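You operate a simulated robot arm through the tools that you are given. There is no shell and no other tool.

You are at the controls of a simulated robot arm. One attempt, no reset.

JOB
Drain the green water from the bath and refill it to the band.
Fine: heater off before you drain, set to 30C again after; both valves shut, nothing spilt.
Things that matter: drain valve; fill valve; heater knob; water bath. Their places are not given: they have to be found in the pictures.

It is judged by the outcome, as a careful person would: the job done as asked, and still so three seconds after it is handed in. It fails if anything else is knocked over, pushed out of place, dropped, spilled or broken.

ROBOT AND FRAMES
A 7-joint arm with a four-finger gripper, fixed in place. Base frame: the origin is at the foot of the arm, x ahead of it, y to its left, z up. Units: mm, rad, N and s.
Its first joint turns from -1.204 to 3.002 rad. Payload 3.67 kg.
Tool frame: the origin (TCP) lies between the finger pads and is the grasp point; the fingertips stand 28 mm ahead of it; z points along the fingers, y is the line along which they close. Largest opening 112 mm; the body of the gripper starts 73 mm behind the TCP.
Orientation is that of the tool frame in the base frame, as a unit quaternion [w, x, y, z]. With the fingers straight down and closing along the base's y, the tool's x points along the base's -x, its y along +y and its z along -z.

CONTROLS
- The arm moves only by the tool send_rows. Its argument "series" is a list of rows, each a list of 7 numbers: the shift along the base's x, y, z in units of 250 mm (1.0 is 250 mm), then the turn, a rotation vector about the base's x, y, z in units of 90 degrees (1.0 is 90 degrees), then the opening, from 0 (shut) to 1 (fully open). In form: [[x, y, z, ax, ay, az, grip], ...]. A call has 1 to 20 rows; each row is the pose to reach, as a shift and turn from the pose commanded when the call began. A call with a number of a shift or a turn outside -1 to 1 is refused whole. Each row takes 0.2 s and may step no farther than 50 mm and 0.15 rad from the row before; otherwise, or with a gripper value out of range, the whole call is refused. A pose out of reach is approached as far as the arm can. The call stops where the force on the tool passes 60 N (or 10 N more than at its start, if that is more) or the arm is blocked; 0.2 s more then pass. Each finger halts on what it meets, pressing with about 38 N; the grip force reading is that of the motor and also rises with nothing between the fingers. The clock runs only during rows and for 0.2 s after the last one: add rows that repeat a pose to give the fingers time. The reply holds the time, the measured pose of the TCP, the force on the tool along the base axes, the opening and the grip force, in the units named above and with some noise, with the torque about the TCP (base axes, N m) and any sound that the robot's microphone picked up, and new pictures: "pictures" is both (left out), scene, wrist or none.
- Cameras (640 x 400 px; columns grow to the right, rows downward): "scene" is fixed at [220.2, 501.3, 1230.9]; the picture's right is [-0.91, -0.41, 0.00], its down [-0.14, 0.32, -0.94] and it looks along [0.38, -0.85, -0.35] (base axes); focal length 347 px, centre (320, 200). "wrist" rides on the gripper at [60, -18, -104] in the tool frame; the picture's right is [0.29, 0.96, 0.00], its down [-0.80, 0.24, -0.55] and it looks along [-0.53, 0.16, 0.83] (tool axes); focal length 234 px, centre (320, 200).
- move_column(by): slides the trunk up (or, below 0, down) by that many mm; the arm rides with it, the base frame stays. It gives what a move gives, with no picture.
- locate(camera, pixels): for up to 12 pixels [column, row] of the newest picture of that camera ("zoom" is the newest enlarged one), the place [x, y, z] in the base frame of the surface seen there, good to about 2 mm. The clock stands still meanwhile.
- inspect(camera, box): a new picture of the part [left, top, right, bottom] of that camera's present view, enlarged. The clock stands still meanwhile.
- close_job(): hands the job in; it is judged then, once.

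Leave the gripper open and the arm clear of the work at the hand-in unless told otherwise.

The tools are called after "Call:" as name(argument=value, ...) on one line, values as JSON. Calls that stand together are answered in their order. send_rows: Moves the arm, as the interface text tells. Its arguments: {"type":"object","properties":{"series":{"type":"array"},"pictures":{"type":"string","enum":["both","scene","wrist","none"]}},"required":["series"]} The other tools are called the same way: move_column (by) slides the trunk up or down; locate (camera, pixels) gives the place of the surface under pixels of a picture; inspect (camera, box) takes an enlarged picture of a part of a camera's view; close_job () hands the job in.

At the start:

```text
t: 0.0
ee_pos: [716.2, -510.9, 1143.5]
orientation: [0.0, 0.0, 1.0, 0.0]
ft_force: [-0.3, -0.1, 0.0]
ft_torque: [-0.02, 0.0, -0.02]
finger_gap: 111.8
grip_force: 0.1
trunk travel left (down, up): [-425.0, 415.0]
```

scene: 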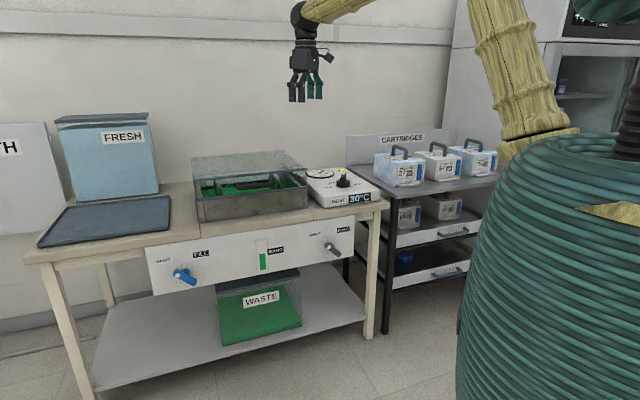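
wrist: 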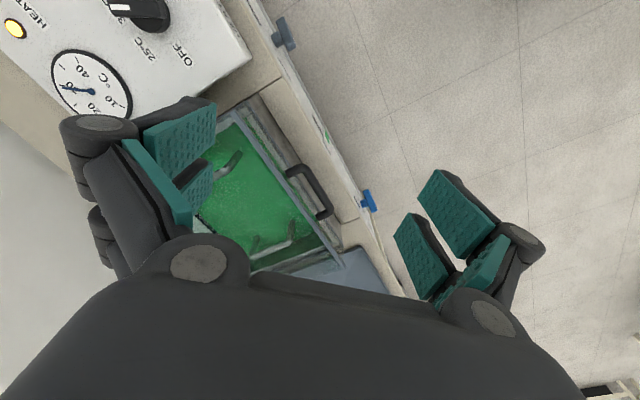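

I see a bench with a fresh tank on the left, a bath with green water in the middle, a heater unit around (345,185), a front panel with a blue valve at (185,275), a grey/black valve at (335,248), and a waste container below. I'll enlarge those areas.

Call:
inspect(camera="scene", box=[140, 200, 390, 350])

Call:
inspect(camera="scene", box=[180, 140, 390, 260])

Call:
inspect(camera="wrist", box=[0, 0, 400, 280])

```text
2.56 times, centred on (265, 275) of scene
```

zoom: 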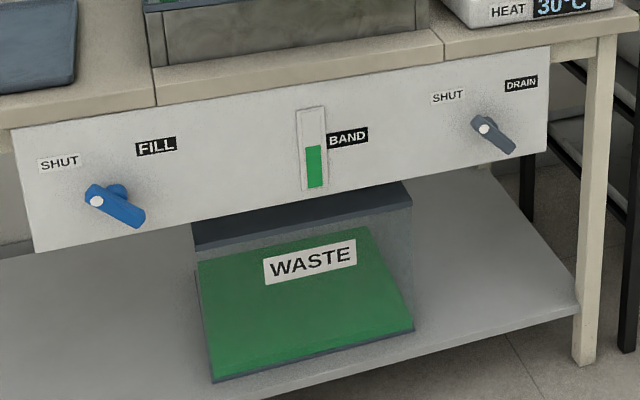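

```text
3.05 times, centred on (285, 200) of scene
```

zoom: 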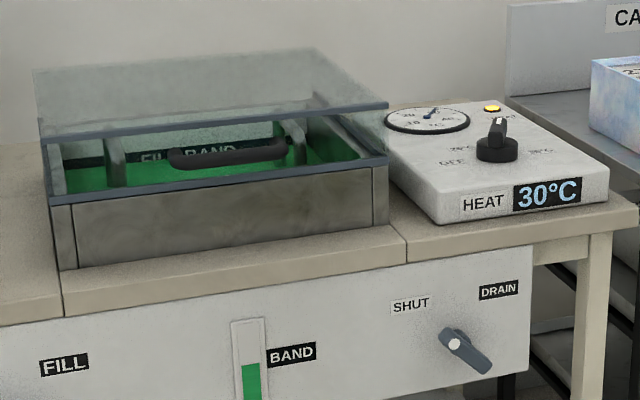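

```text
1.43 times, centred on (200, 140) of wrist
```

zoom: 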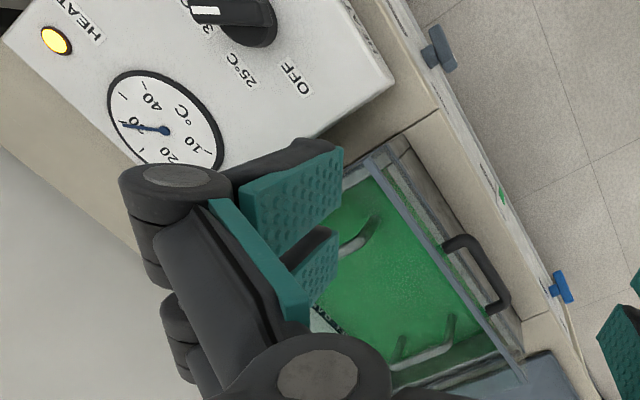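

The heater knob reads 30°C with a lamp on; a handled glass lid seems to be on the bath. I'll get the places of the main parts.

Call:
locate(camera="scene", pixels=[[177, 273], [193, 280], [329, 245], [340, 252], [150, 270], [352, 235], [263, 270], [263, 255], [343, 183], [344, 172], [318, 205], [378, 195]])

Call:
locate(camera="zoom", pixels=[[200, 18], [260, 35], [40, 60]])

Call:
inspect(camera="scene", box=[300, 160, 390, 215])

Call:
inspect(camera="scene", box=[200, 260, 320, 350])

```text
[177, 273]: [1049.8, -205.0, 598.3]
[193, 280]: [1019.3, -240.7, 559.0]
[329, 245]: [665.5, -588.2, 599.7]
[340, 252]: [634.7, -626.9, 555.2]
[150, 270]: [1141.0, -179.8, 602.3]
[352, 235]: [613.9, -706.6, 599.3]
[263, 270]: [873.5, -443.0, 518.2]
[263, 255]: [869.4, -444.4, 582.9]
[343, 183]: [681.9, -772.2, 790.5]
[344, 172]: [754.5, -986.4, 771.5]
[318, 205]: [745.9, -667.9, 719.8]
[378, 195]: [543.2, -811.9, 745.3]
```

```text
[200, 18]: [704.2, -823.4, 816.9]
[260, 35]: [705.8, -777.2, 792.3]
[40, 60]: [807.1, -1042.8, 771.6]
```

```text
7.11 times, centred on (345, 188) of scene
```

zoom: 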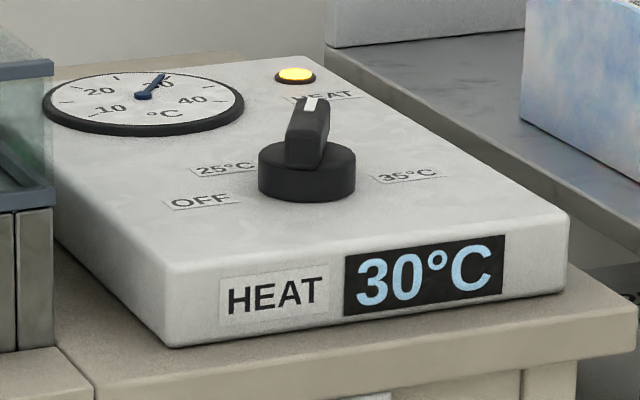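

```text
4.44 times, centred on (260, 305) of scene
```

zoom: 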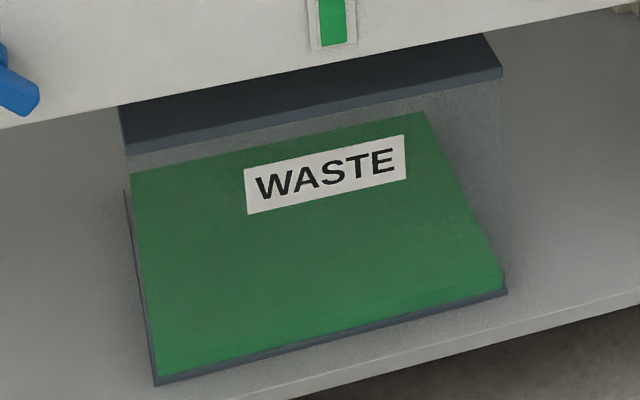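

The pointer on the knob is toward HEAT/30°C. The labels run OFF, 25°C, (30), 35°C around the knob. I'll look closer at each valve, the gauge, and the waste tank.

Call:
inspect(camera="scene", box=[150, 245, 220, 295])

Call:
inspect(camera="scene", box=[300, 220, 370, 265])

Call:
inspect(camera="scene", box=[245, 230, 300, 280])

Call:
inspect(camera="scene", box=[185, 140, 320, 225])

Call:
locate(camera="scene", pixels=[[218, 284], [240, 310], [300, 283], [262, 300], [225, 345], [300, 325], [255, 290], [195, 160], [200, 215], [308, 205], [300, 160], [290, 180]])

```text
8.00 times, centred on (185, 270) of scene
```

zoom: 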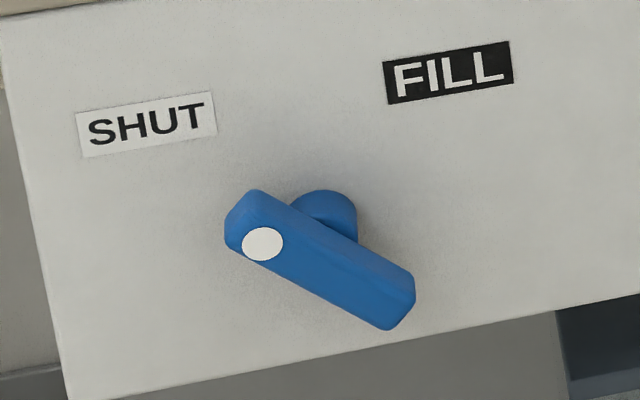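

```text
8.89 times, centred on (335, 242) of scene
```

zoom: 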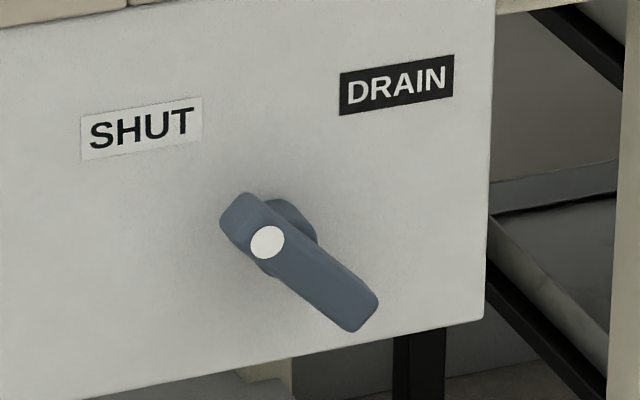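

```text
8.00 times, centred on (272, 255) of scene
```

zoom: 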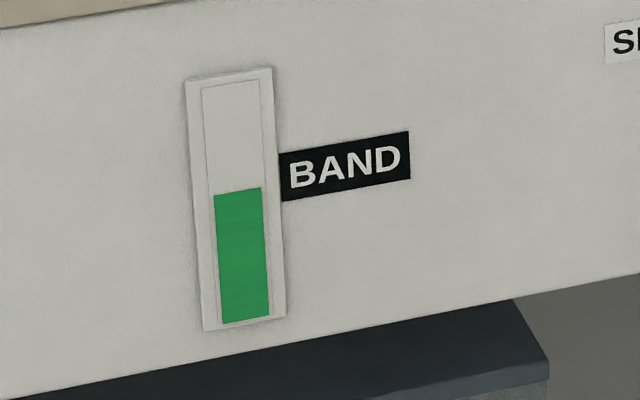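

```text
4.71 times, centred on (252, 182) of scene
```

zoom: 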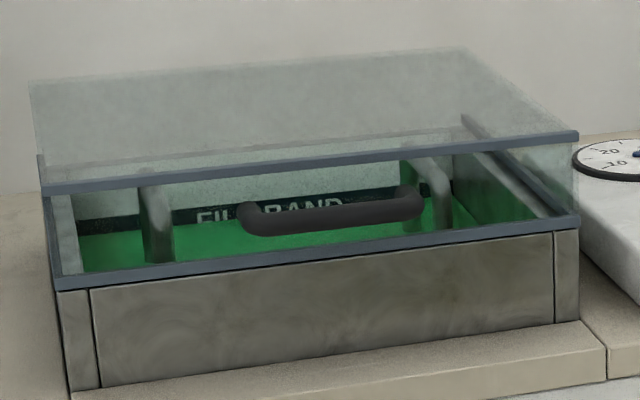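

```text
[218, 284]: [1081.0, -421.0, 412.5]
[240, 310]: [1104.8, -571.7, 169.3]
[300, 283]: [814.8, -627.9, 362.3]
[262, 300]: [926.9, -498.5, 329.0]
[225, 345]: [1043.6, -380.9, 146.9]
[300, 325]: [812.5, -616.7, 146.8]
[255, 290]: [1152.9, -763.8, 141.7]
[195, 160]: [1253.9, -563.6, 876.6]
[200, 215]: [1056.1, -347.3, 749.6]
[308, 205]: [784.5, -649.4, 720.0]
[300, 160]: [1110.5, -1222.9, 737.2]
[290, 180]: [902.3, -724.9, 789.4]
```

I read that the bench runs at 45° to the base frame: the panel plane is x−y≈1320 and both white dots point up-left to SHUT. The bath level is about at the band. I'll bring the wrist camera nearer the heater knob by turning the tool −45° about z and staying high.

Call:
send_rows(series=[[-0.117, -0.119, -0.015, 0, 0, -0.0833, 1], [-0.235, -0.239, -0.03, 0, 0, -0.1667, 1], [-0.352, -0.358, -0.046, 0, 0, -0.25, 1], [-0.469, -0.477, -0.061, 0, 0, -0.3333, 1], [-0.587, -0.597, -0.077, 0, 0, -0.4167, 1], [-0.704, -0.716, -0.092, 0, 0, -0.5, 1]], pictures="both")

```text
t: 1.4
ee_pos: [539.8, -693.1, 1120.0]
orientation: [0.0, 0.383, 0.924, 0.001]
ft_force: [0.5, 0.4, -0.1]
ft_torque: [0.02, -0.02, 0.02]
finger_gap: 112.0
grip_force: 0.1
trunk travel left (down, up): [-425.0, 415.0]
```

scene: 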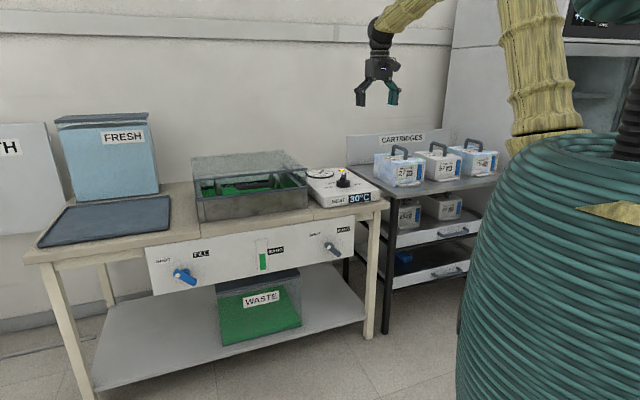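
wrist: 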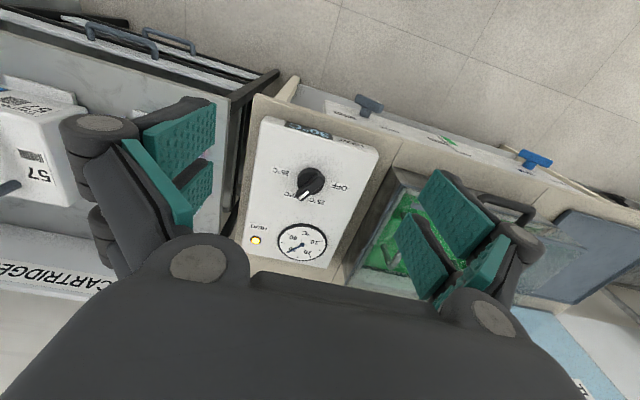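

The knob is at about (310,182) in the wrist view. I'll enlarge it and locate the labels.

Call:
inspect(camera="wrist", box=[240, 115, 390, 270])

```text
2.58 times, centred on (315, 192) of wrist
```

zoom: 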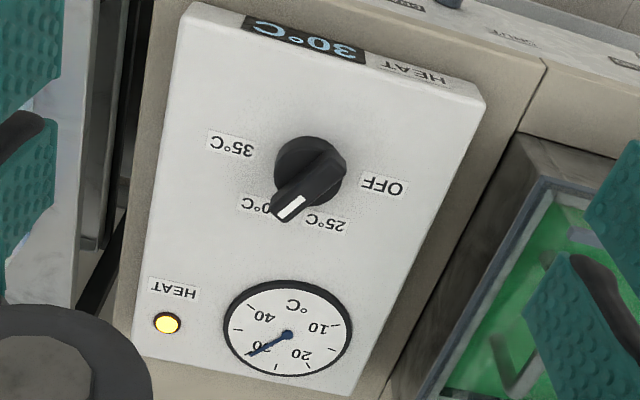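

Labels are clear: 35 (231,143), 30 (260,207), 25 (325,222), OFF (383,186). I'll locate them, and the pointer's ends.

Call:
locate(camera="zoom", pixels=[[231, 143], [252, 205], [325, 222], [383, 186], [290, 208], [310, 180], [332, 155], [318, 140], [283, 160], [306, 143], [345, 180], [180, 20]])

Call:
inspect(camera="wrist", box=[290, 155, 340, 205])

```text
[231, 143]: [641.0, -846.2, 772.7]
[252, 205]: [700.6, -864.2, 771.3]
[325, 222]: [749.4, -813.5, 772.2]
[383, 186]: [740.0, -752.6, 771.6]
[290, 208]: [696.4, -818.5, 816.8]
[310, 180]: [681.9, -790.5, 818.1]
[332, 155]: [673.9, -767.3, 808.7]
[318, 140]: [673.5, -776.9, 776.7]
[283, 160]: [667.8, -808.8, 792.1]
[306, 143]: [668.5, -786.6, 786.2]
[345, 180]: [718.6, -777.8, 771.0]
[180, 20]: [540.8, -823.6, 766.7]
```

```text
8.00 times, centred on (315, 180) of wrist
```

zoom: 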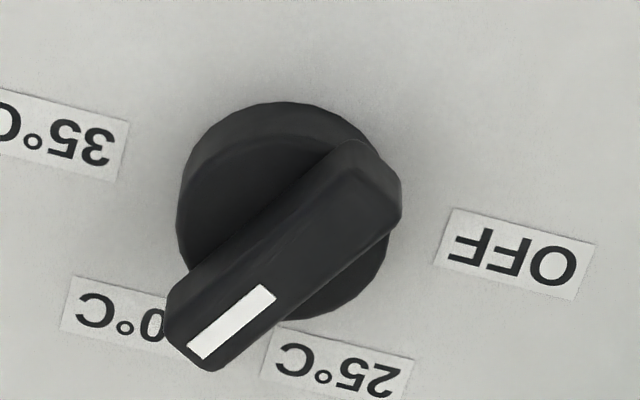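

I'll locate points on the bar and the base disk in this closer view.

Call:
locate(camera="zoom", pixels=[[180, 315], [215, 355], [235, 320], [285, 260], [325, 215], [360, 180], [390, 200], [340, 165], [200, 200], [340, 300], [270, 130], [280, 220]])

```text
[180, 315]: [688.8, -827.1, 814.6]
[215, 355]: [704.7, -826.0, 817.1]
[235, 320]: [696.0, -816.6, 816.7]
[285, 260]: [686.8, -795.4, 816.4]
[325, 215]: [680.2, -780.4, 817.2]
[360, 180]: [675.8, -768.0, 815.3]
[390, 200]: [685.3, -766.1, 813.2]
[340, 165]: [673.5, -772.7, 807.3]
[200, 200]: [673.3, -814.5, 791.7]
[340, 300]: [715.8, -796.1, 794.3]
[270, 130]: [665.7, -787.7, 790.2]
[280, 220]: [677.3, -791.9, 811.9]
```

The knob's bar runs from the white tip (697,−827) to the front end (680,−767), with its top at z≈817. It points at −75° (30°C), and OFF lies at about +45°, so OFF needs +120° about z. I'll test the reach over the knob, well above it.

Call:
send_rows(series=[[0.118, -0.083, -0.096, 0, 0, -0.0667, 0.8], [0.237, -0.166, -0.192, 0, 0, -0.1333, 0.6], [0.355, -0.25, -0.288, 0, 0, -0.2, 0.6], [0.474, -0.333, -0.384, 0, 0, -0.2667, 0.6], [0.592, -0.416, -0.48, 0, 0, -0.3333, 0.6], [0.592, -0.416, -0.48, 0, 0, -0.3333, 0.6]], pictures="both")

```text
t: 2.8
ee_pos: [685.0, -794.6, 1000.0]
orientation: [0.0, 0.609, 0.793, 0.001]
ft_force: [-1.1, 0.4, -0.1]
ft_torque: [-0.04, -0.02, 0.0]
finger_gap: 67.2
grip_force: 0.0
trunk travel left (down, up): [-425.0, 415.0]
```

scene: 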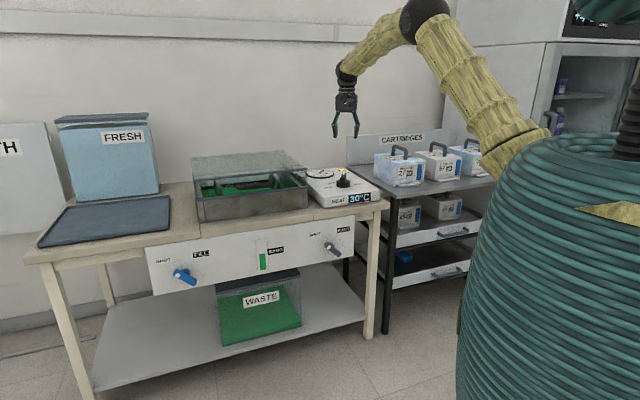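
wrist: 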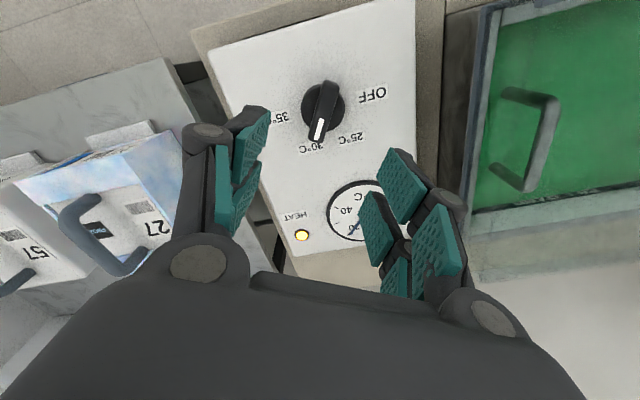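

The arm reached about (685,−795,1000) without trouble. I'll use the trunk to come down 130 mm, which leaves the fingertips at about 842, still above the bar.

Call:
move_column(by=-130)

Call:
inspect(camera="wrist", box=[0, 0, 640, 400])

```text
t: 4.4
ee_pos: [686.0, -793.7, 868.5]
orientation: [0.0, 0.609, 0.794, 0.0]
ft_force: [0.3, 0.3, 0.0]
ft_torque: [0.0, -0.02, 0.0]
finger_gap: 67.3
grip_force: 0.2
trunk travel left (down, up): [-295.0, 545.0]
```

```text
1.00 times, centred on (320, 200) of wrist (not enlarged: the box is as wide or as high as the picture)
```

zoom: 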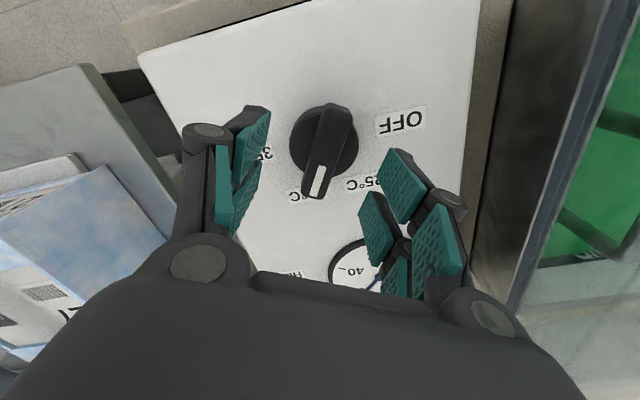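

The knob sits between the fingers in the view. I'll locate the bar more exactly before the last descent.

Call:
locate(camera="wrist", pixels=[[317, 180], [323, 155], [330, 125], [337, 110], [312, 195], [303, 150], [347, 150], [310, 175], [325, 180], [349, 115], [300, 125], [322, 108]])

Call:
inspect(camera="wrist", box=[270, 90, 380, 215])

```text
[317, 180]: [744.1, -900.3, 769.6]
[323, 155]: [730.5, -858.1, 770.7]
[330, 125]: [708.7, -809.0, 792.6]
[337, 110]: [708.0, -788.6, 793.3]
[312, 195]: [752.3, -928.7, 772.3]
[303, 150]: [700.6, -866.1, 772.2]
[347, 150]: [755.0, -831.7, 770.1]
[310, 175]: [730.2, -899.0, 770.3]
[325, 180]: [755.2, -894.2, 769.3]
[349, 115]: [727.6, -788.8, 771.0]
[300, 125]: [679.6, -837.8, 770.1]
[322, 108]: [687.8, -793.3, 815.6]
```

```text
3.20 times, centred on (325, 152) of wrist
```

zoom: 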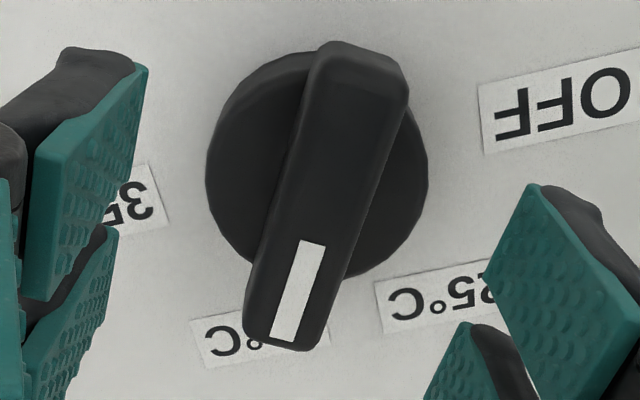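

That locate used the older wrist picture. I'll redo it on the new zoom.

Call:
locate(camera="zoom", pixels=[[265, 325], [310, 340], [285, 330], [325, 185], [315, 60], [395, 75], [355, 90], [290, 200], [365, 200], [220, 160], [415, 170], [275, 60]])

```text
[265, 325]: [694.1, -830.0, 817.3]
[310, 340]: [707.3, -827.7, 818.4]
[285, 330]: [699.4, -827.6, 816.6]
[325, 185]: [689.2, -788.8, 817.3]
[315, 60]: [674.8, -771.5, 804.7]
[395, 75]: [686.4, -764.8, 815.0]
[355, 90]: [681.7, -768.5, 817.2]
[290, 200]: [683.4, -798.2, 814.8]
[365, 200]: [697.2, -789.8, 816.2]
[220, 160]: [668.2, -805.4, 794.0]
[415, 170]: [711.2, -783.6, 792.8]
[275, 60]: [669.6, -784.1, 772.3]
```

The bar is centred at about (690,−797), 16 mm wide, with its top at 817 and the disk top at 793. I'll shift (+4,−3), go down to TCP z≈826, and close on the bar.

Call:
send_rows(series=[[0.016, -0.012, -0.05, 0, 0, 0, 0.6], [0.016, -0.012, -0.11, 0, 0, 0, 0.6], [0.016, -0.012, -0.17, 0, 0, 0, 0.6], [0.016, -0.012, -0.17, 0, 0, 0, 0.6]], pictures="both")

```text
t: 5.4
ee_pos: [688.7, -798.2, 825.2]
orientation: [0.0, 0.609, 0.793, 0.001]
ft_force: [-0.8, -0.7, 0.2]
ft_torque: [-0.02, -0.02, 0.01]
finger_gap: 67.2
grip_force: 0.1
trunk travel left (down, up): [-295.0, 545.0]
```

scene: 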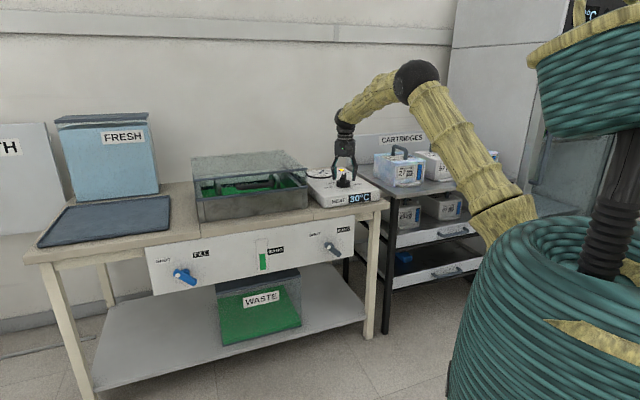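
wrist: 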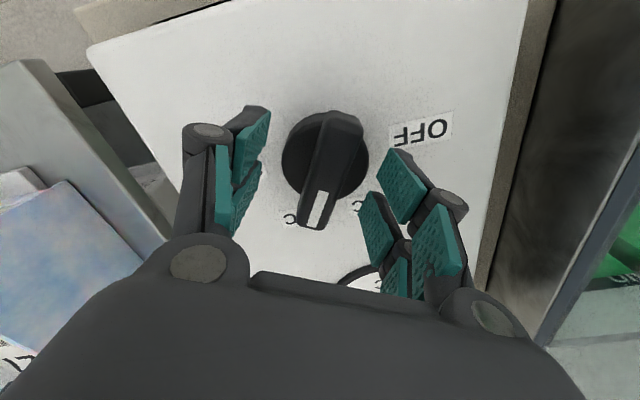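

The fingers straddle the bar at TCP (689,−798,825) with no contact force. I'll close on it.

Call:
send_rows(series=[[0, 0, 0, 0, 0, 0, 0.3], [0, 0, 0, 0, 0, 0, 0.0], [0, 0, 0, 0, 0, 0, 0.0], [0, 0, 0, 0, 0, 0, 0.0]], pictures="wrist")

```text
t: 6.4
ee_pos: [692.2, -797.9, 824.1]
orientation: [0.001, 0.608, 0.794, -0.001]
ft_force: [38.9, 3.5, 0.5]
ft_torque: [-0.9, -1.49, 0.05]
finger_gap: 21.2
grip_force: 45.2
trunk travel left (down, up): [-295.0, 545.0]
```

wrist: 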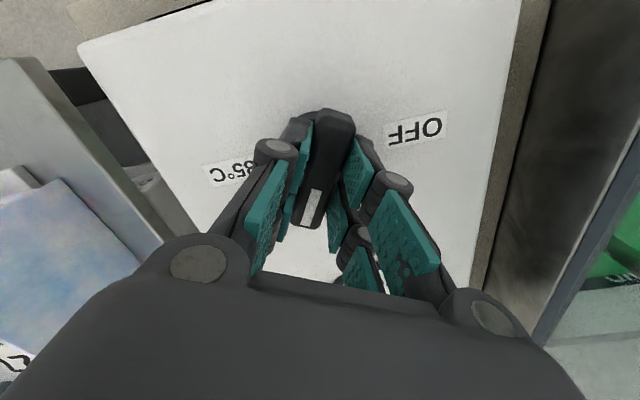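

The grip holds at a gap of 21 mm, but the tool was pulled +3.5 mm in x with 39 N. So the bar's centre is a little further along +x, and I'll relieve that with a small shift.

Call:
send_rows(series=[[0.007, 0.0, 0, 0, 0, 0, 0.0], [0.014, 0.0, 0, 0, 0, 0, 0.0], [0.014, 0.0, 0, 0, 0, 0, 0.0]], pictures="none")

```text
t: 7.2
ee_pos: [691.5, -797.7, 824.5]
orientation: [-0.002, 0.61, 0.793, 0.0]
ft_force: [26.3, 6.9, 7.1]
ft_torque: [0.6, -0.33, 0.06]
finger_gap: 20.9
grip_force: 44.6
trunk travel left (down, up): [-295.0, 545.0]
```

The force dropped to 26 N with +3.5 mm. I'll keep going the same way in small steps.

Call:
send_rows(series=[[0.008, 0.002, 0, 0, 0, 0, 0.0], [0.016, 0.004, 0, 0, 0, 0, 0.0], [0.016, 0.004, 0, 0, 0, 0, 0.0]], pictures="wrist")

```text
t: 8.0
ee_pos: [692.7, -797.7, 825.9]
orientation: [-0.003, 0.61, 0.792, -0.001]
ft_force: [-35.8, 18.4, -4.6]
ft_torque: [-0.03, 0.93, -0.08]
finger_gap: 20.7
grip_force: 44.9
trunk travel left (down, up): [-295.0, 545.0]
```

wrist: 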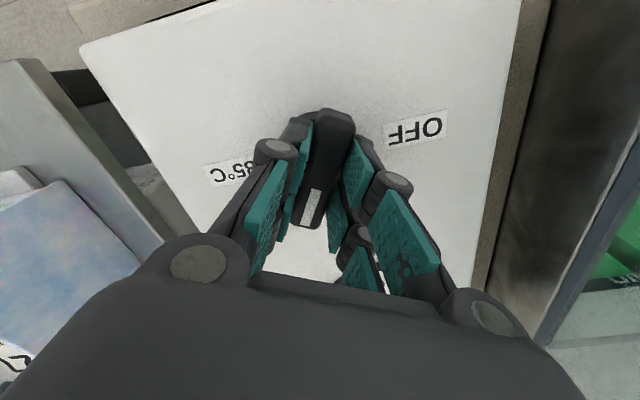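

Overshot slightly (−36 N), so I'll go back about 2.3 mm in x and 1.5 mm in y.

Call:
send_rows(series=[[-0.009, -0.006, 0, 0, 0, 0, 0.0], [-0.009, -0.006, 0, 0, 0, 0, 0.0]], pictures="none")

```text
t: 8.6
ee_pos: [692.5, -797.7, 824.7]
orientation: [-0.002, 0.609, 0.793, 0.001]
ft_force: [-41.4, 24.2, -13.8]
ft_torque: [0.49, 0.97, -0.1]
finger_gap: 20.8
grip_force: 45.1
trunk travel left (down, up): [-295.0, 545.0]
```

Still −41 N in x and 24 N in y. The held place reads (692.3,−797.7), so I'll command closer to that: −1.5 mm in x, +1 mm in y.

Call:
send_rows(series=[[-0.006, 0.004, 0, 0, 0, 0, 0.0], [-0.006, 0.004, 0, 0, 0, 0, 0.0], [-0.006, 0.004, 0, 0, 0, 0, 0.0]], pictures="none")

```text
t: 9.4
ee_pos: [692.5, -797.5, 825.6]
orientation: [0.0, 0.609, 0.793, 0.001]
ft_force: [-33.2, 17.4, -19.8]
ft_torque: [0.77, 0.88, -0.08]
finger_gap: 20.8
grip_force: 45.1
trunk travel left (down, up): [-295.0, 545.0]
```

The forces linger from the earlier offset. I'll open slightly to let the tool relax, read the true pose, then re-centre and re-grip.

Call:
send_rows(series=[[0, 0, 0, 0, 0, 0, 0.35], [0, 0, 0, 0, 0, 0, 0.35], [0, 0, 0, 0, 0, 0, 0.35], [0, 0, 0, 0, 0, 0, 0.35]], pictures="wrist")

```text
t: 10.4
ee_pos: [693.8, -796.6, 826.6]
orientation: [0.001, 0.609, 0.794, -0.001]
ft_force: [0.4, -0.1, -0.3]
ft_torque: [0.0, 0.02, 0.01]
finger_gap: 39.1
grip_force: 0.0
trunk travel left (down, up): [-295.0, 545.0]
```

wrist: 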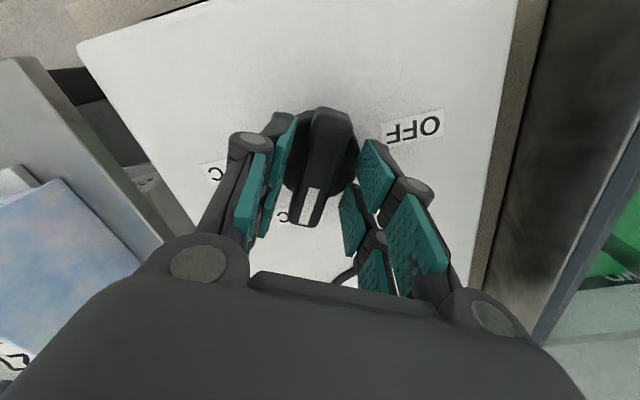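

Free pose is (693.8,−796.6) versus the held place (692.3,−797.7). I'll shift by that difference and re-grip.

Call:
send_rows(series=[[-0.006, -0.003, -0.004, 0, 0, 0, 0.35], [-0.006, -0.003, -0.004, 0, 0, 0, 0.1], [-0.006, -0.003, -0.004, 0, 0, 0, 0.0], [-0.006, -0.003, -0.004, 0, 0, 0, 0.0]], pictures="none")

```text
t: 11.4
ee_pos: [692.2, -797.1, 825.2]
orientation: [0.0, 0.609, 0.793, 0.0]
ft_force: [1.6, -1.4, 0.3]
ft_torque: [-0.5, -0.22, 0.03]
finger_gap: 20.9
grip_force: 45.0
trunk travel left (down, up): [-295.0, 545.0]
```

Centred grip now (forces near zero). I'll turn +30° about z and check.

Call:
send_rows(series=[[0, 0, 0, 0, 0, 0.083, 0], [0, 0, 0, 0, 0, 0.167, 0], [0, 0, 0, 0, 0, 0.25, 0], [0, 0, 0, 0, 0, 0.333, 0]], pictures="wrist")

```text
t: 12.4
ee_pos: [691.7, -798.4, 825.4]
orientation: [0.0, 0.382, 0.924, 0.0]
ft_force: [1.6, -4.9, 5.2]
ft_torque: [0.51, 0.13, -0.02]
finger_gap: 21.0
grip_force: 45.0
trunk travel left (down, up): [-295.0, 545.0]
```

wrist: 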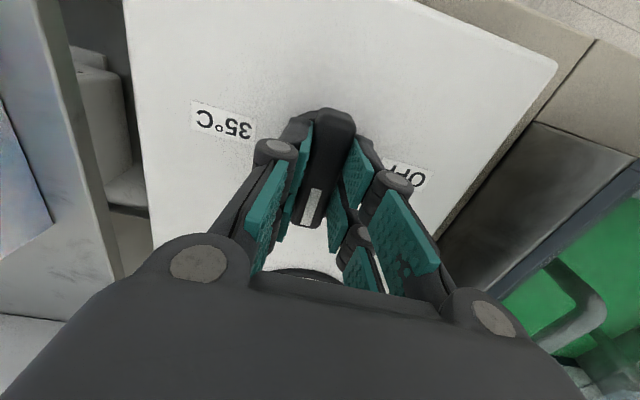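

The knob turns easily with the tool. I'll continue by +90° to OFF.

Call:
send_rows(series=[[0, 0, 0, 0, 0, 0.083, 0], [0, 0, 0, 0, 0, 0.167, 0], [0, 0, 0, 0, 0, 0.25, 0], [0, 0, 0, 0, 0, 0.333, 0], [0, 0, 0, 0, 0, 0.417, 0], [0, 0, 0, 0, 0, 0.5, 0], [0, 0, 0, 0, 0, 0.583, 0], [0, 0, 0, 0, 0, 0.667, 0], [0, 0, 0, 0, 0, 0.75, 0], [0, 0, 0, 0, 0, 0.833, 0], [0, 0, 0, 0, 0, 0.917, 0], [0, 0, 0, 0, 0, 1.0, 0]], pictures="both")

Call:
inspect(camera="scene", box=[300, 160, 390, 215])

```text
t: 15.0
ee_pos: [692.5, -799.4, 826.2]
orientation: [0.001, -0.383, 0.924, 0.002]
ft_force: [-11.9, -14.9, 1.9]
ft_torque: [-0.91, 0.88, -0.05]
finger_gap: 20.9
grip_force: 44.8
trunk travel left (down, up): [-295.0, 545.0]
```

scene: 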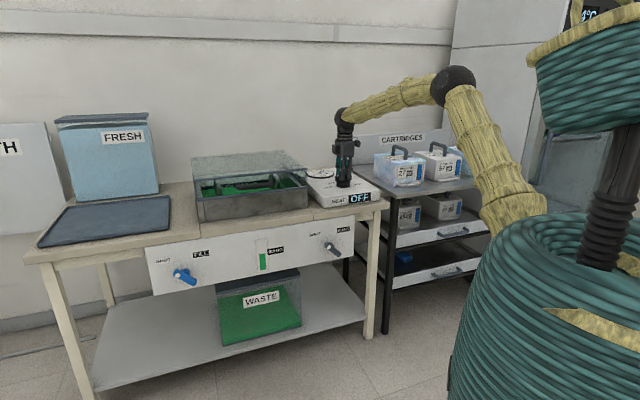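
wrist: 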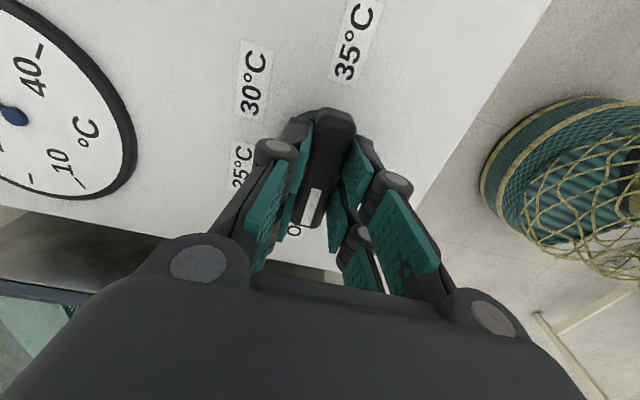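

```text
7.11 times, centred on (345, 188) of scene
```

zoom: 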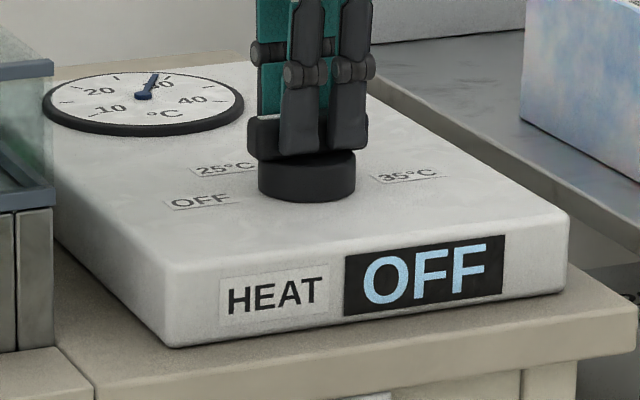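

The display reads OFF. I'll open the fingers and lift straight up.

Call:
send_rows(series=[[0, 0, 0, 0, 0, 0, 0.5], [0, 0, 0, 0, 0, 0, 0.5], [0, 0, 0.1, 0, 0, 0, 0.5], [0, 0, 0.25, 0, 0, 0, 0.5], [0, 0, 0.4, 0, 0, 0, 0.5], [0, 0, 0.56, 0, 0, 0, 0.5]], pictures="both")

Call:
inspect(camera="scene", box=[300, 160, 390, 215])

```text
t: 16.4
ee_pos: [689.4, -796.1, 967.0]
orientation: [0.001, -0.382, 0.924, 0.001]
ft_force: [-0.6, -1.1, 0.6]
ft_torque: [0.04, 0.02, 0.01]
finger_gap: 56.0
grip_force: 0.0
trunk travel left (down, up): [-295.0, 545.0]
```

scene: 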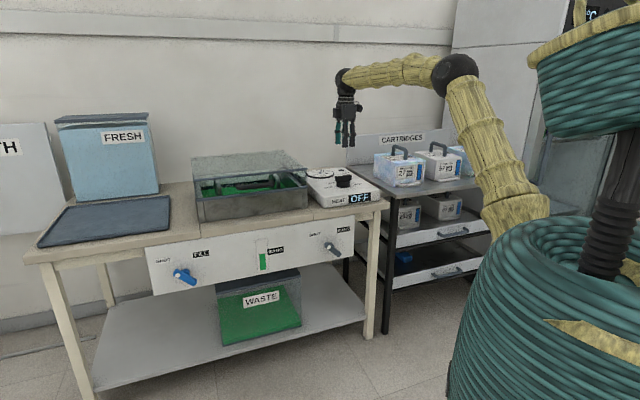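
wrist: 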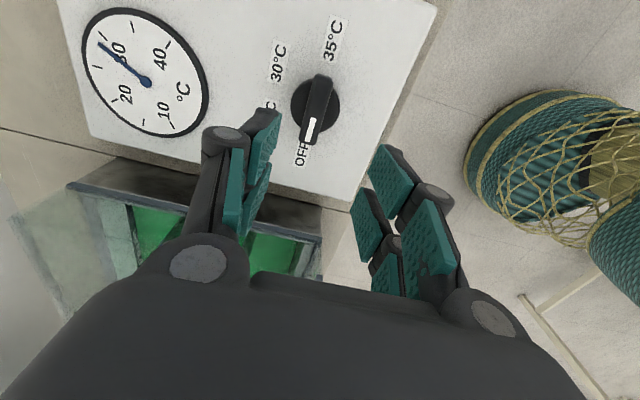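

```text
7.11 times, centred on (345, 188) of scene
```

zoom: 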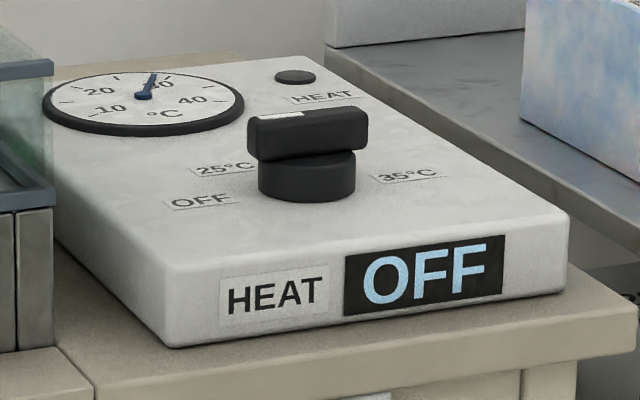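

The heater is off and its lamp is dark. Next is the drain valve: I'll back away from the bench while turning the tool −90° about z, staying high.

Call:
send_rows(series=[[-0.04, 0.08, 0, 0, 0, -0.0833, 0.8], [-0.08, 0.16, 0, 0, 0, -0.1667, 0.8], [-0.12, 0.24, 0, 0, 0, -0.25, 0.8], [-0.16, 0.32, 0, 0, 0, -0.3333, 0.8], [-0.2, 0.4, 0, 0, 0, -0.4167, 0.8], [-0.24, 0.48, 0, 0, 0, -0.5, 0.8], [-0.28, 0.56, 0, 0, 0, -0.5833, 0.8], [-0.32, 0.64, 0, 0, 0, -0.6667, 0.8], [-0.36, 0.72, 0, 0, 0, -0.75, 0.8], [-0.4, 0.8, 0, 0, 0, -0.8333, 0.8], [-0.44, 0.88, 0, 0, 0, -0.9167, 0.8], [-0.48, 0.96, 0, 0, 0, -1.0, 0.8]], pictures="none")

Call:
inspect(camera="scene", box=[300, 220, 370, 265])

```text
t: 19.0
ee_pos: [573.7, -555.2, 966.0]
orientation: [0.0, 0.385, 0.923, 0.001]
ft_force: [-0.4, 0.2, 0.4]
ft_torque: [-0.03, 0.01, 0.03]
finger_gap: 89.7
grip_force: 0.1
trunk travel left (down, up): [-295.0, 545.0]
```

```text
8.89 times, centred on (335, 242) of scene
```

zoom: 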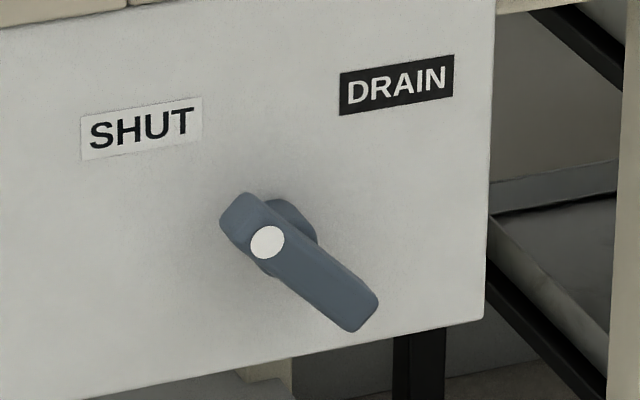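

I'll locate points over the drain handle, its stem and the labels in this zoom.

Call:
locate(camera="zoom", pixels=[[267, 242], [240, 235], [265, 210], [345, 318], [368, 300], [310, 275], [300, 215], [290, 262], [330, 265], [140, 128], [396, 85], [235, 205]])

Call:
inspect(camera="scene", box=[150, 245, 220, 295])

```text
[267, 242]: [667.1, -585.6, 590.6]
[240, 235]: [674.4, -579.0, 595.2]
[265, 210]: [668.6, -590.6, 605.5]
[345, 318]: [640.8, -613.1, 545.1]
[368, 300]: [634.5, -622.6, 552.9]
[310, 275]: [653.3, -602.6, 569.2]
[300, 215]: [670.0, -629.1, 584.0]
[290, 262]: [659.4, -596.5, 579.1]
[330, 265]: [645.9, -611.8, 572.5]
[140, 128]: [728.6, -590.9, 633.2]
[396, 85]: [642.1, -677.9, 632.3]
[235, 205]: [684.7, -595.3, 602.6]
```

```text
8.00 times, centred on (185, 270) of scene
```

zoom: 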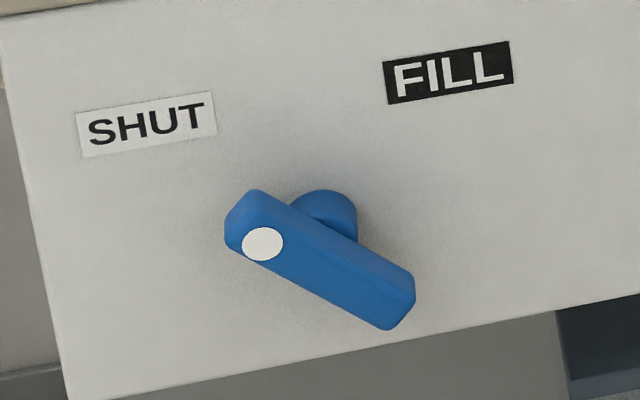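

The drain handle's pivot is at about s=37, d≈886–905 (bench coordinates), z≈572, i.e. midway between the SHUT and DRAIN labels. Now I'll tilt the tool to point into the panel while coming down in front of it.

Call:
send_rows(series=[[-0.003, 0.015, -0.067, -0.0589, -0.0589, 0, 0.8], [-0.007, 0.029, -0.133, -0.1178, -0.1178, 0, 0.8], [-0.01, 0.044, -0.2, -0.1768, -0.1768, 0, 0.8], [-0.013, 0.058, -0.267, -0.2357, -0.2357, 0, 0.8], [-0.017, 0.073, -0.333, -0.2946, -0.2946, 0, 0.8], [-0.02, 0.088, -0.4, -0.3536, -0.3536, 0, 0.8], [-0.023, 0.102, -0.467, -0.4125, -0.4125, 0, 0.8], [-0.027, 0.117, -0.533, -0.4714, -0.4714, 0, 0.8], [-0.03, 0.131, -0.6, -0.5303, -0.5303, 0, 0.8], [-0.033, 0.146, -0.667, -0.5893, -0.5893, 0, 0.8], [-0.037, 0.16, -0.733, -0.6482, -0.6482, 0, 0.8], [-0.04, 0.175, -0.8, -0.7071, -0.7071, 0, 0.8]], pictures="both")

```text
t: 21.6
ee_pos: [572.8, -515.4, 762.7]
orientation: [0.654, 0.271, 0.653, -0.271]
ft_force: [-0.9, 0.2, 0.7]
ft_torque: [0.0, 0.0, -0.01]
finger_gap: 89.4
grip_force: 0.0
out of reach, approached as far as the arm can: row 10, 11, 12
trunk travel left (down, up): [-295.0, 545.0]
```

scene: 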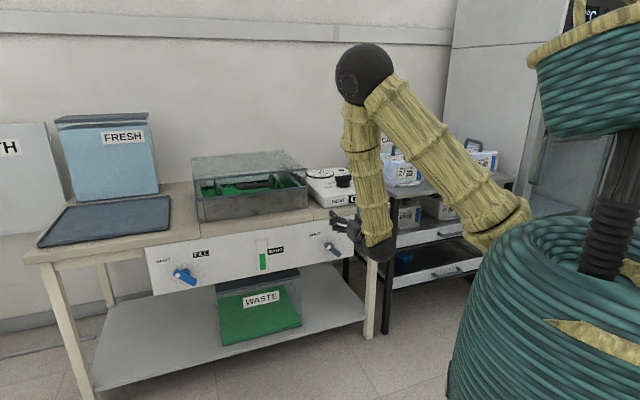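
wrist: 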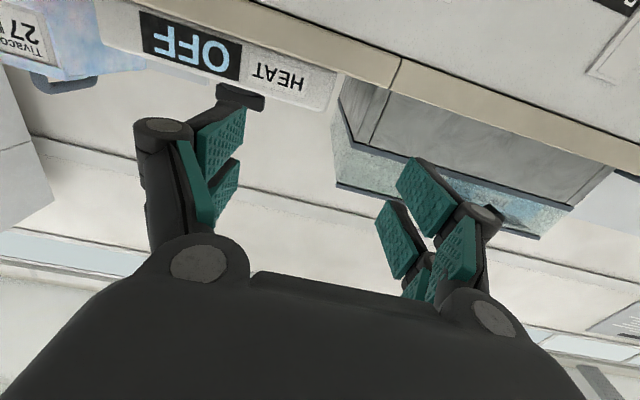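

The tool now points into the panel (rows 10–12 were limited by about 9 mm, harmlessly). I'll lower the trunk 190 mm to bring the tool to valve height.

Call:
move_column(by=-190)

Call:
inspect(camera="wrist", box=[0, 0, 640, 400])

Call:
inspect(camera="scene", box=[0, 0, 640, 400])

```text
t: 23.7
ee_pos: [573.6, -515.8, 572.7]
orientation: [0.654, 0.272, 0.652, -0.27]
ft_force: [-1.3, -0.2, 0.5]
ft_torque: [-0.01, 0.0, -0.01]
finger_gap: 89.8
grip_force: 0.0
trunk travel left (down, up): [-105.0, 735.0]
```

```text
1.00 times, centred on (320, 200) of wrist (not enlarged: the box is as wide or as high as the picture)
```

zoom: 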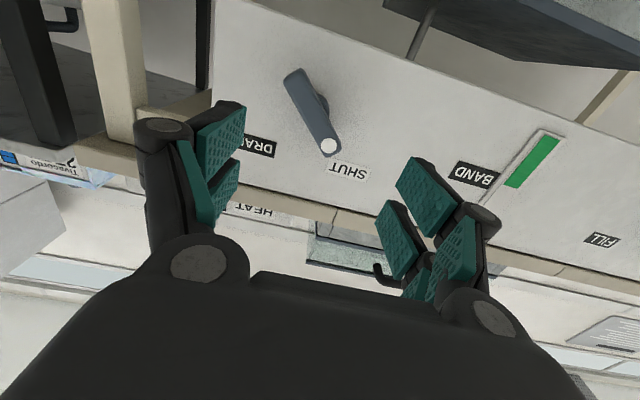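

```text
1.00 times, centred on (320, 200) of scene (not enlarged: the box is as wide or as high as the picture)
```

zoom: 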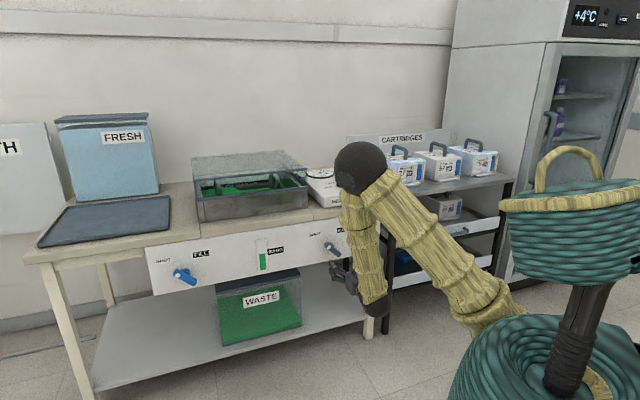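

From below, the wrist camera sees the drain handle at (315,110) with its dot at (328,147) by SHUT. I'll zoom in and locate its faces.

Call:
inspect(camera="wrist", box=[260, 50, 380, 190])

```text
2.86 times, centred on (320, 120) of wrist
```

zoom: 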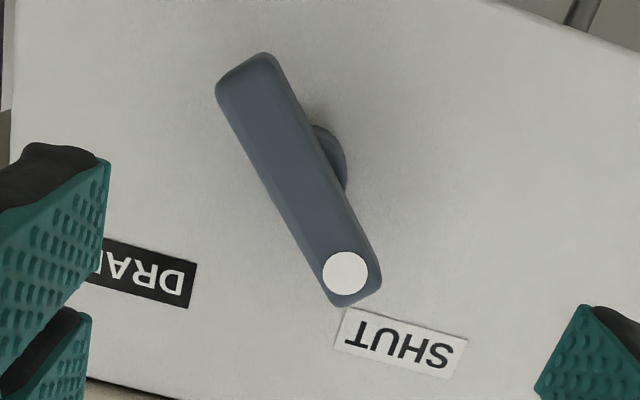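

Call:
locate(camera="zoom", pixels=[[345, 272], [235, 90], [285, 175], [318, 155], [335, 155], [265, 60], [225, 95], [345, 300], [375, 275], [258, 180], [312, 170], [350, 215]])

```text
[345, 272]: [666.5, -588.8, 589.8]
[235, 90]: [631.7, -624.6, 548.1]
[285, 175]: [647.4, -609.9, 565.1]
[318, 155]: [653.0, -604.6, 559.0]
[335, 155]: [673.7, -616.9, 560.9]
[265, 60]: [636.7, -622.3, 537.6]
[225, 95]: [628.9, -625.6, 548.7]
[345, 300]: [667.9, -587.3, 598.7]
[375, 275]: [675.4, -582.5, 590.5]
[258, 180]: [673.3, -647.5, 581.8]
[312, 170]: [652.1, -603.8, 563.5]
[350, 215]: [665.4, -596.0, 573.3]
```

The handle's front face is at d≈887; the stem centre is about s=35, z=571, and the stem is wider than the handle, so fingertips must stop before it. I'll roll −45° about the panel axis and move to a pre-grasp at d≈835.

Call:
send_rows(series=[[0.028, -0.033, -0.001, -0.0589, 0.0589, 0, 0.6], [0.056, -0.067, -0.002, -0.1178, 0.1178, 0, 0.6], [0.083, -0.1, -0.003, -0.1768, 0.1768, 0, 0.6], [0.111, -0.134, -0.005, -0.2357, 0.2357, 0, 0.6], [0.139, -0.167, -0.006, -0.2946, 0.2946, 0, 0.6], [0.167, -0.201, -0.007, -0.3536, 0.3536, 0, 0.6], [0.167, -0.201, -0.007, -0.3536, 0.3536, 0, 0.6]], pictures="both")

```text
t: 25.3
ee_pos: [615.5, -565.6, 571.9]
orientation: [0.5, 0.0, 0.707, -0.501]
ft_force: [-0.1, -0.5, 0.3]
ft_torque: [0.0, -0.02, 0.01]
finger_gap: 67.1
grip_force: 0.1
trunk travel left (down, up): [-105.0, 735.0]
```

scene: 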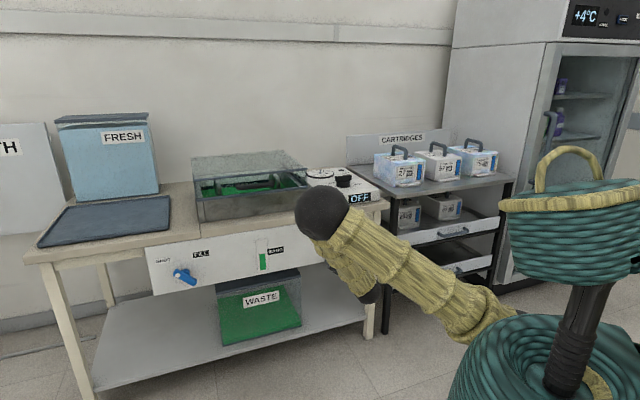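
wrist: 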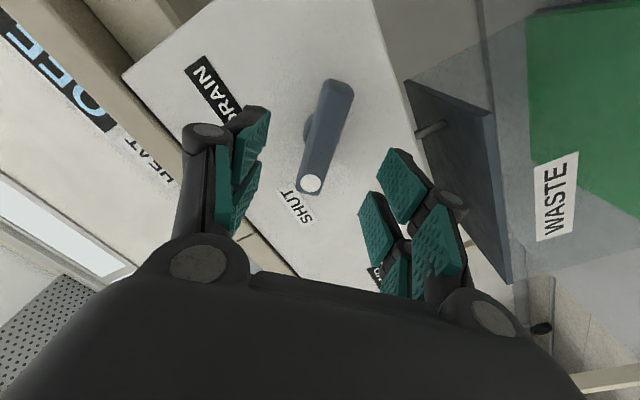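

Pre-grasp reached: (615.5,−565.6,572), roll correct. The elbow swung across the view, so I'll check how far it is from the bench.

Call:
locate(camera="scene", pixels=[[322, 212], [305, 225], [345, 235], [360, 290], [440, 300], [340, 265]])

Call:
inspect(camera="wrist", box=[240, 60, 400, 220])

```text
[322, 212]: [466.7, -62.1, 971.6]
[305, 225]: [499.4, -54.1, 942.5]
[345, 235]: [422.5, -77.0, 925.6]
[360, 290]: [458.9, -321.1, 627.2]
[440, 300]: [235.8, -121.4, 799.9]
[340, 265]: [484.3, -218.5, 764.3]
```

```text
2.50 times, centred on (320, 140) of wrist
```

zoom: 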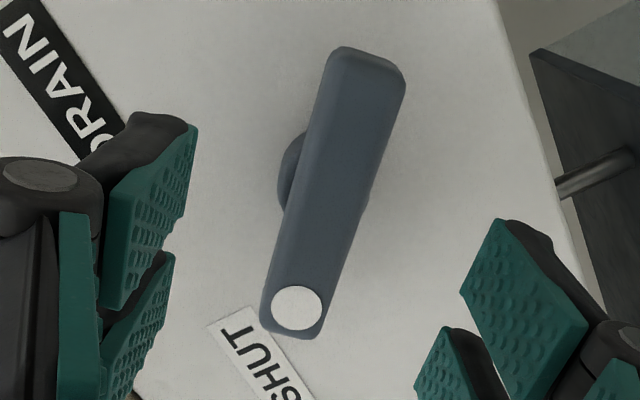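

The elbow is well clear (around d=374). I'll get refined handle points, including its side depth, from this view.

Call:
locate(camera="zoom", pixels=[[297, 308], [340, 55], [398, 75], [365, 65], [275, 325], [315, 330], [310, 180], [375, 190], [345, 180], [288, 180], [295, 150], [325, 90]])

```text
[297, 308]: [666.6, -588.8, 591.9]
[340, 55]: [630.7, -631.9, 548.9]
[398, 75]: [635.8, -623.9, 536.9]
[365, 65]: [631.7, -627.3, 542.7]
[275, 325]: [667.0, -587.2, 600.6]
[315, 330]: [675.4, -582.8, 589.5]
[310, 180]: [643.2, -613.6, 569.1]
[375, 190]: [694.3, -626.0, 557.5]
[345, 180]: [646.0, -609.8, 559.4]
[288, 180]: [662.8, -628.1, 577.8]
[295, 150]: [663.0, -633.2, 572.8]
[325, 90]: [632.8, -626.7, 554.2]
```

The handle is centred on the tool axis to within 2 mm. I'll advance 38 mm to d≈873 (tips at about 901, short of the stem) and close on the handle.

Call:
send_rows(series=[[0.036, -0.036, 0, 0, 0, 0, 0.6], [0.072, -0.072, 0, 0, 0, 0, 0.6], [0.107, -0.107, 0, 0, 0, 0, 0.6], [0.107, -0.107, 0, 0, 0, 0, 0.6], [0.107, -0.107, 0, 0, 0, 0, 0.3], [0.107, -0.107, 0, 0, 0, 0, 0.0], [0.107, -0.107, 0, 0, 0, 0, 0.0]], pictures="both")

```text
t: 26.9
ee_pos: [642.3, -593.4, 569.1]
orientation: [0.5, 0.001, 0.707, -0.501]
ft_force: [0.0, -2.0, 1.7]
ft_torque: [0.1, 0.05, -0.19]
finger_gap: 20.9
grip_force: 45.5
trunk travel left (down, up): [-105.0, 735.0]
```

scene: 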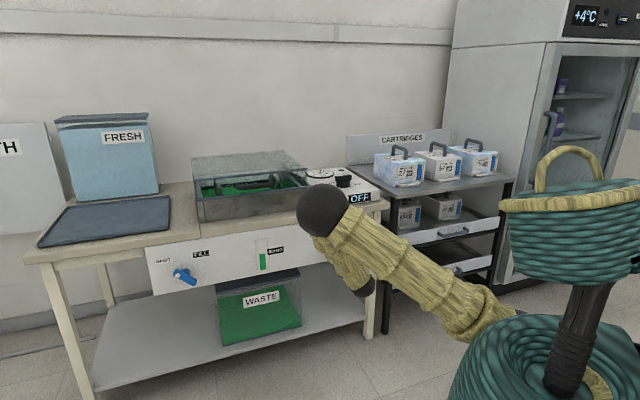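
wrist: 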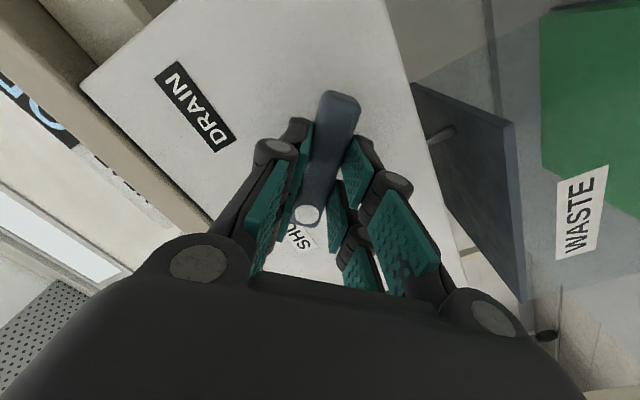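

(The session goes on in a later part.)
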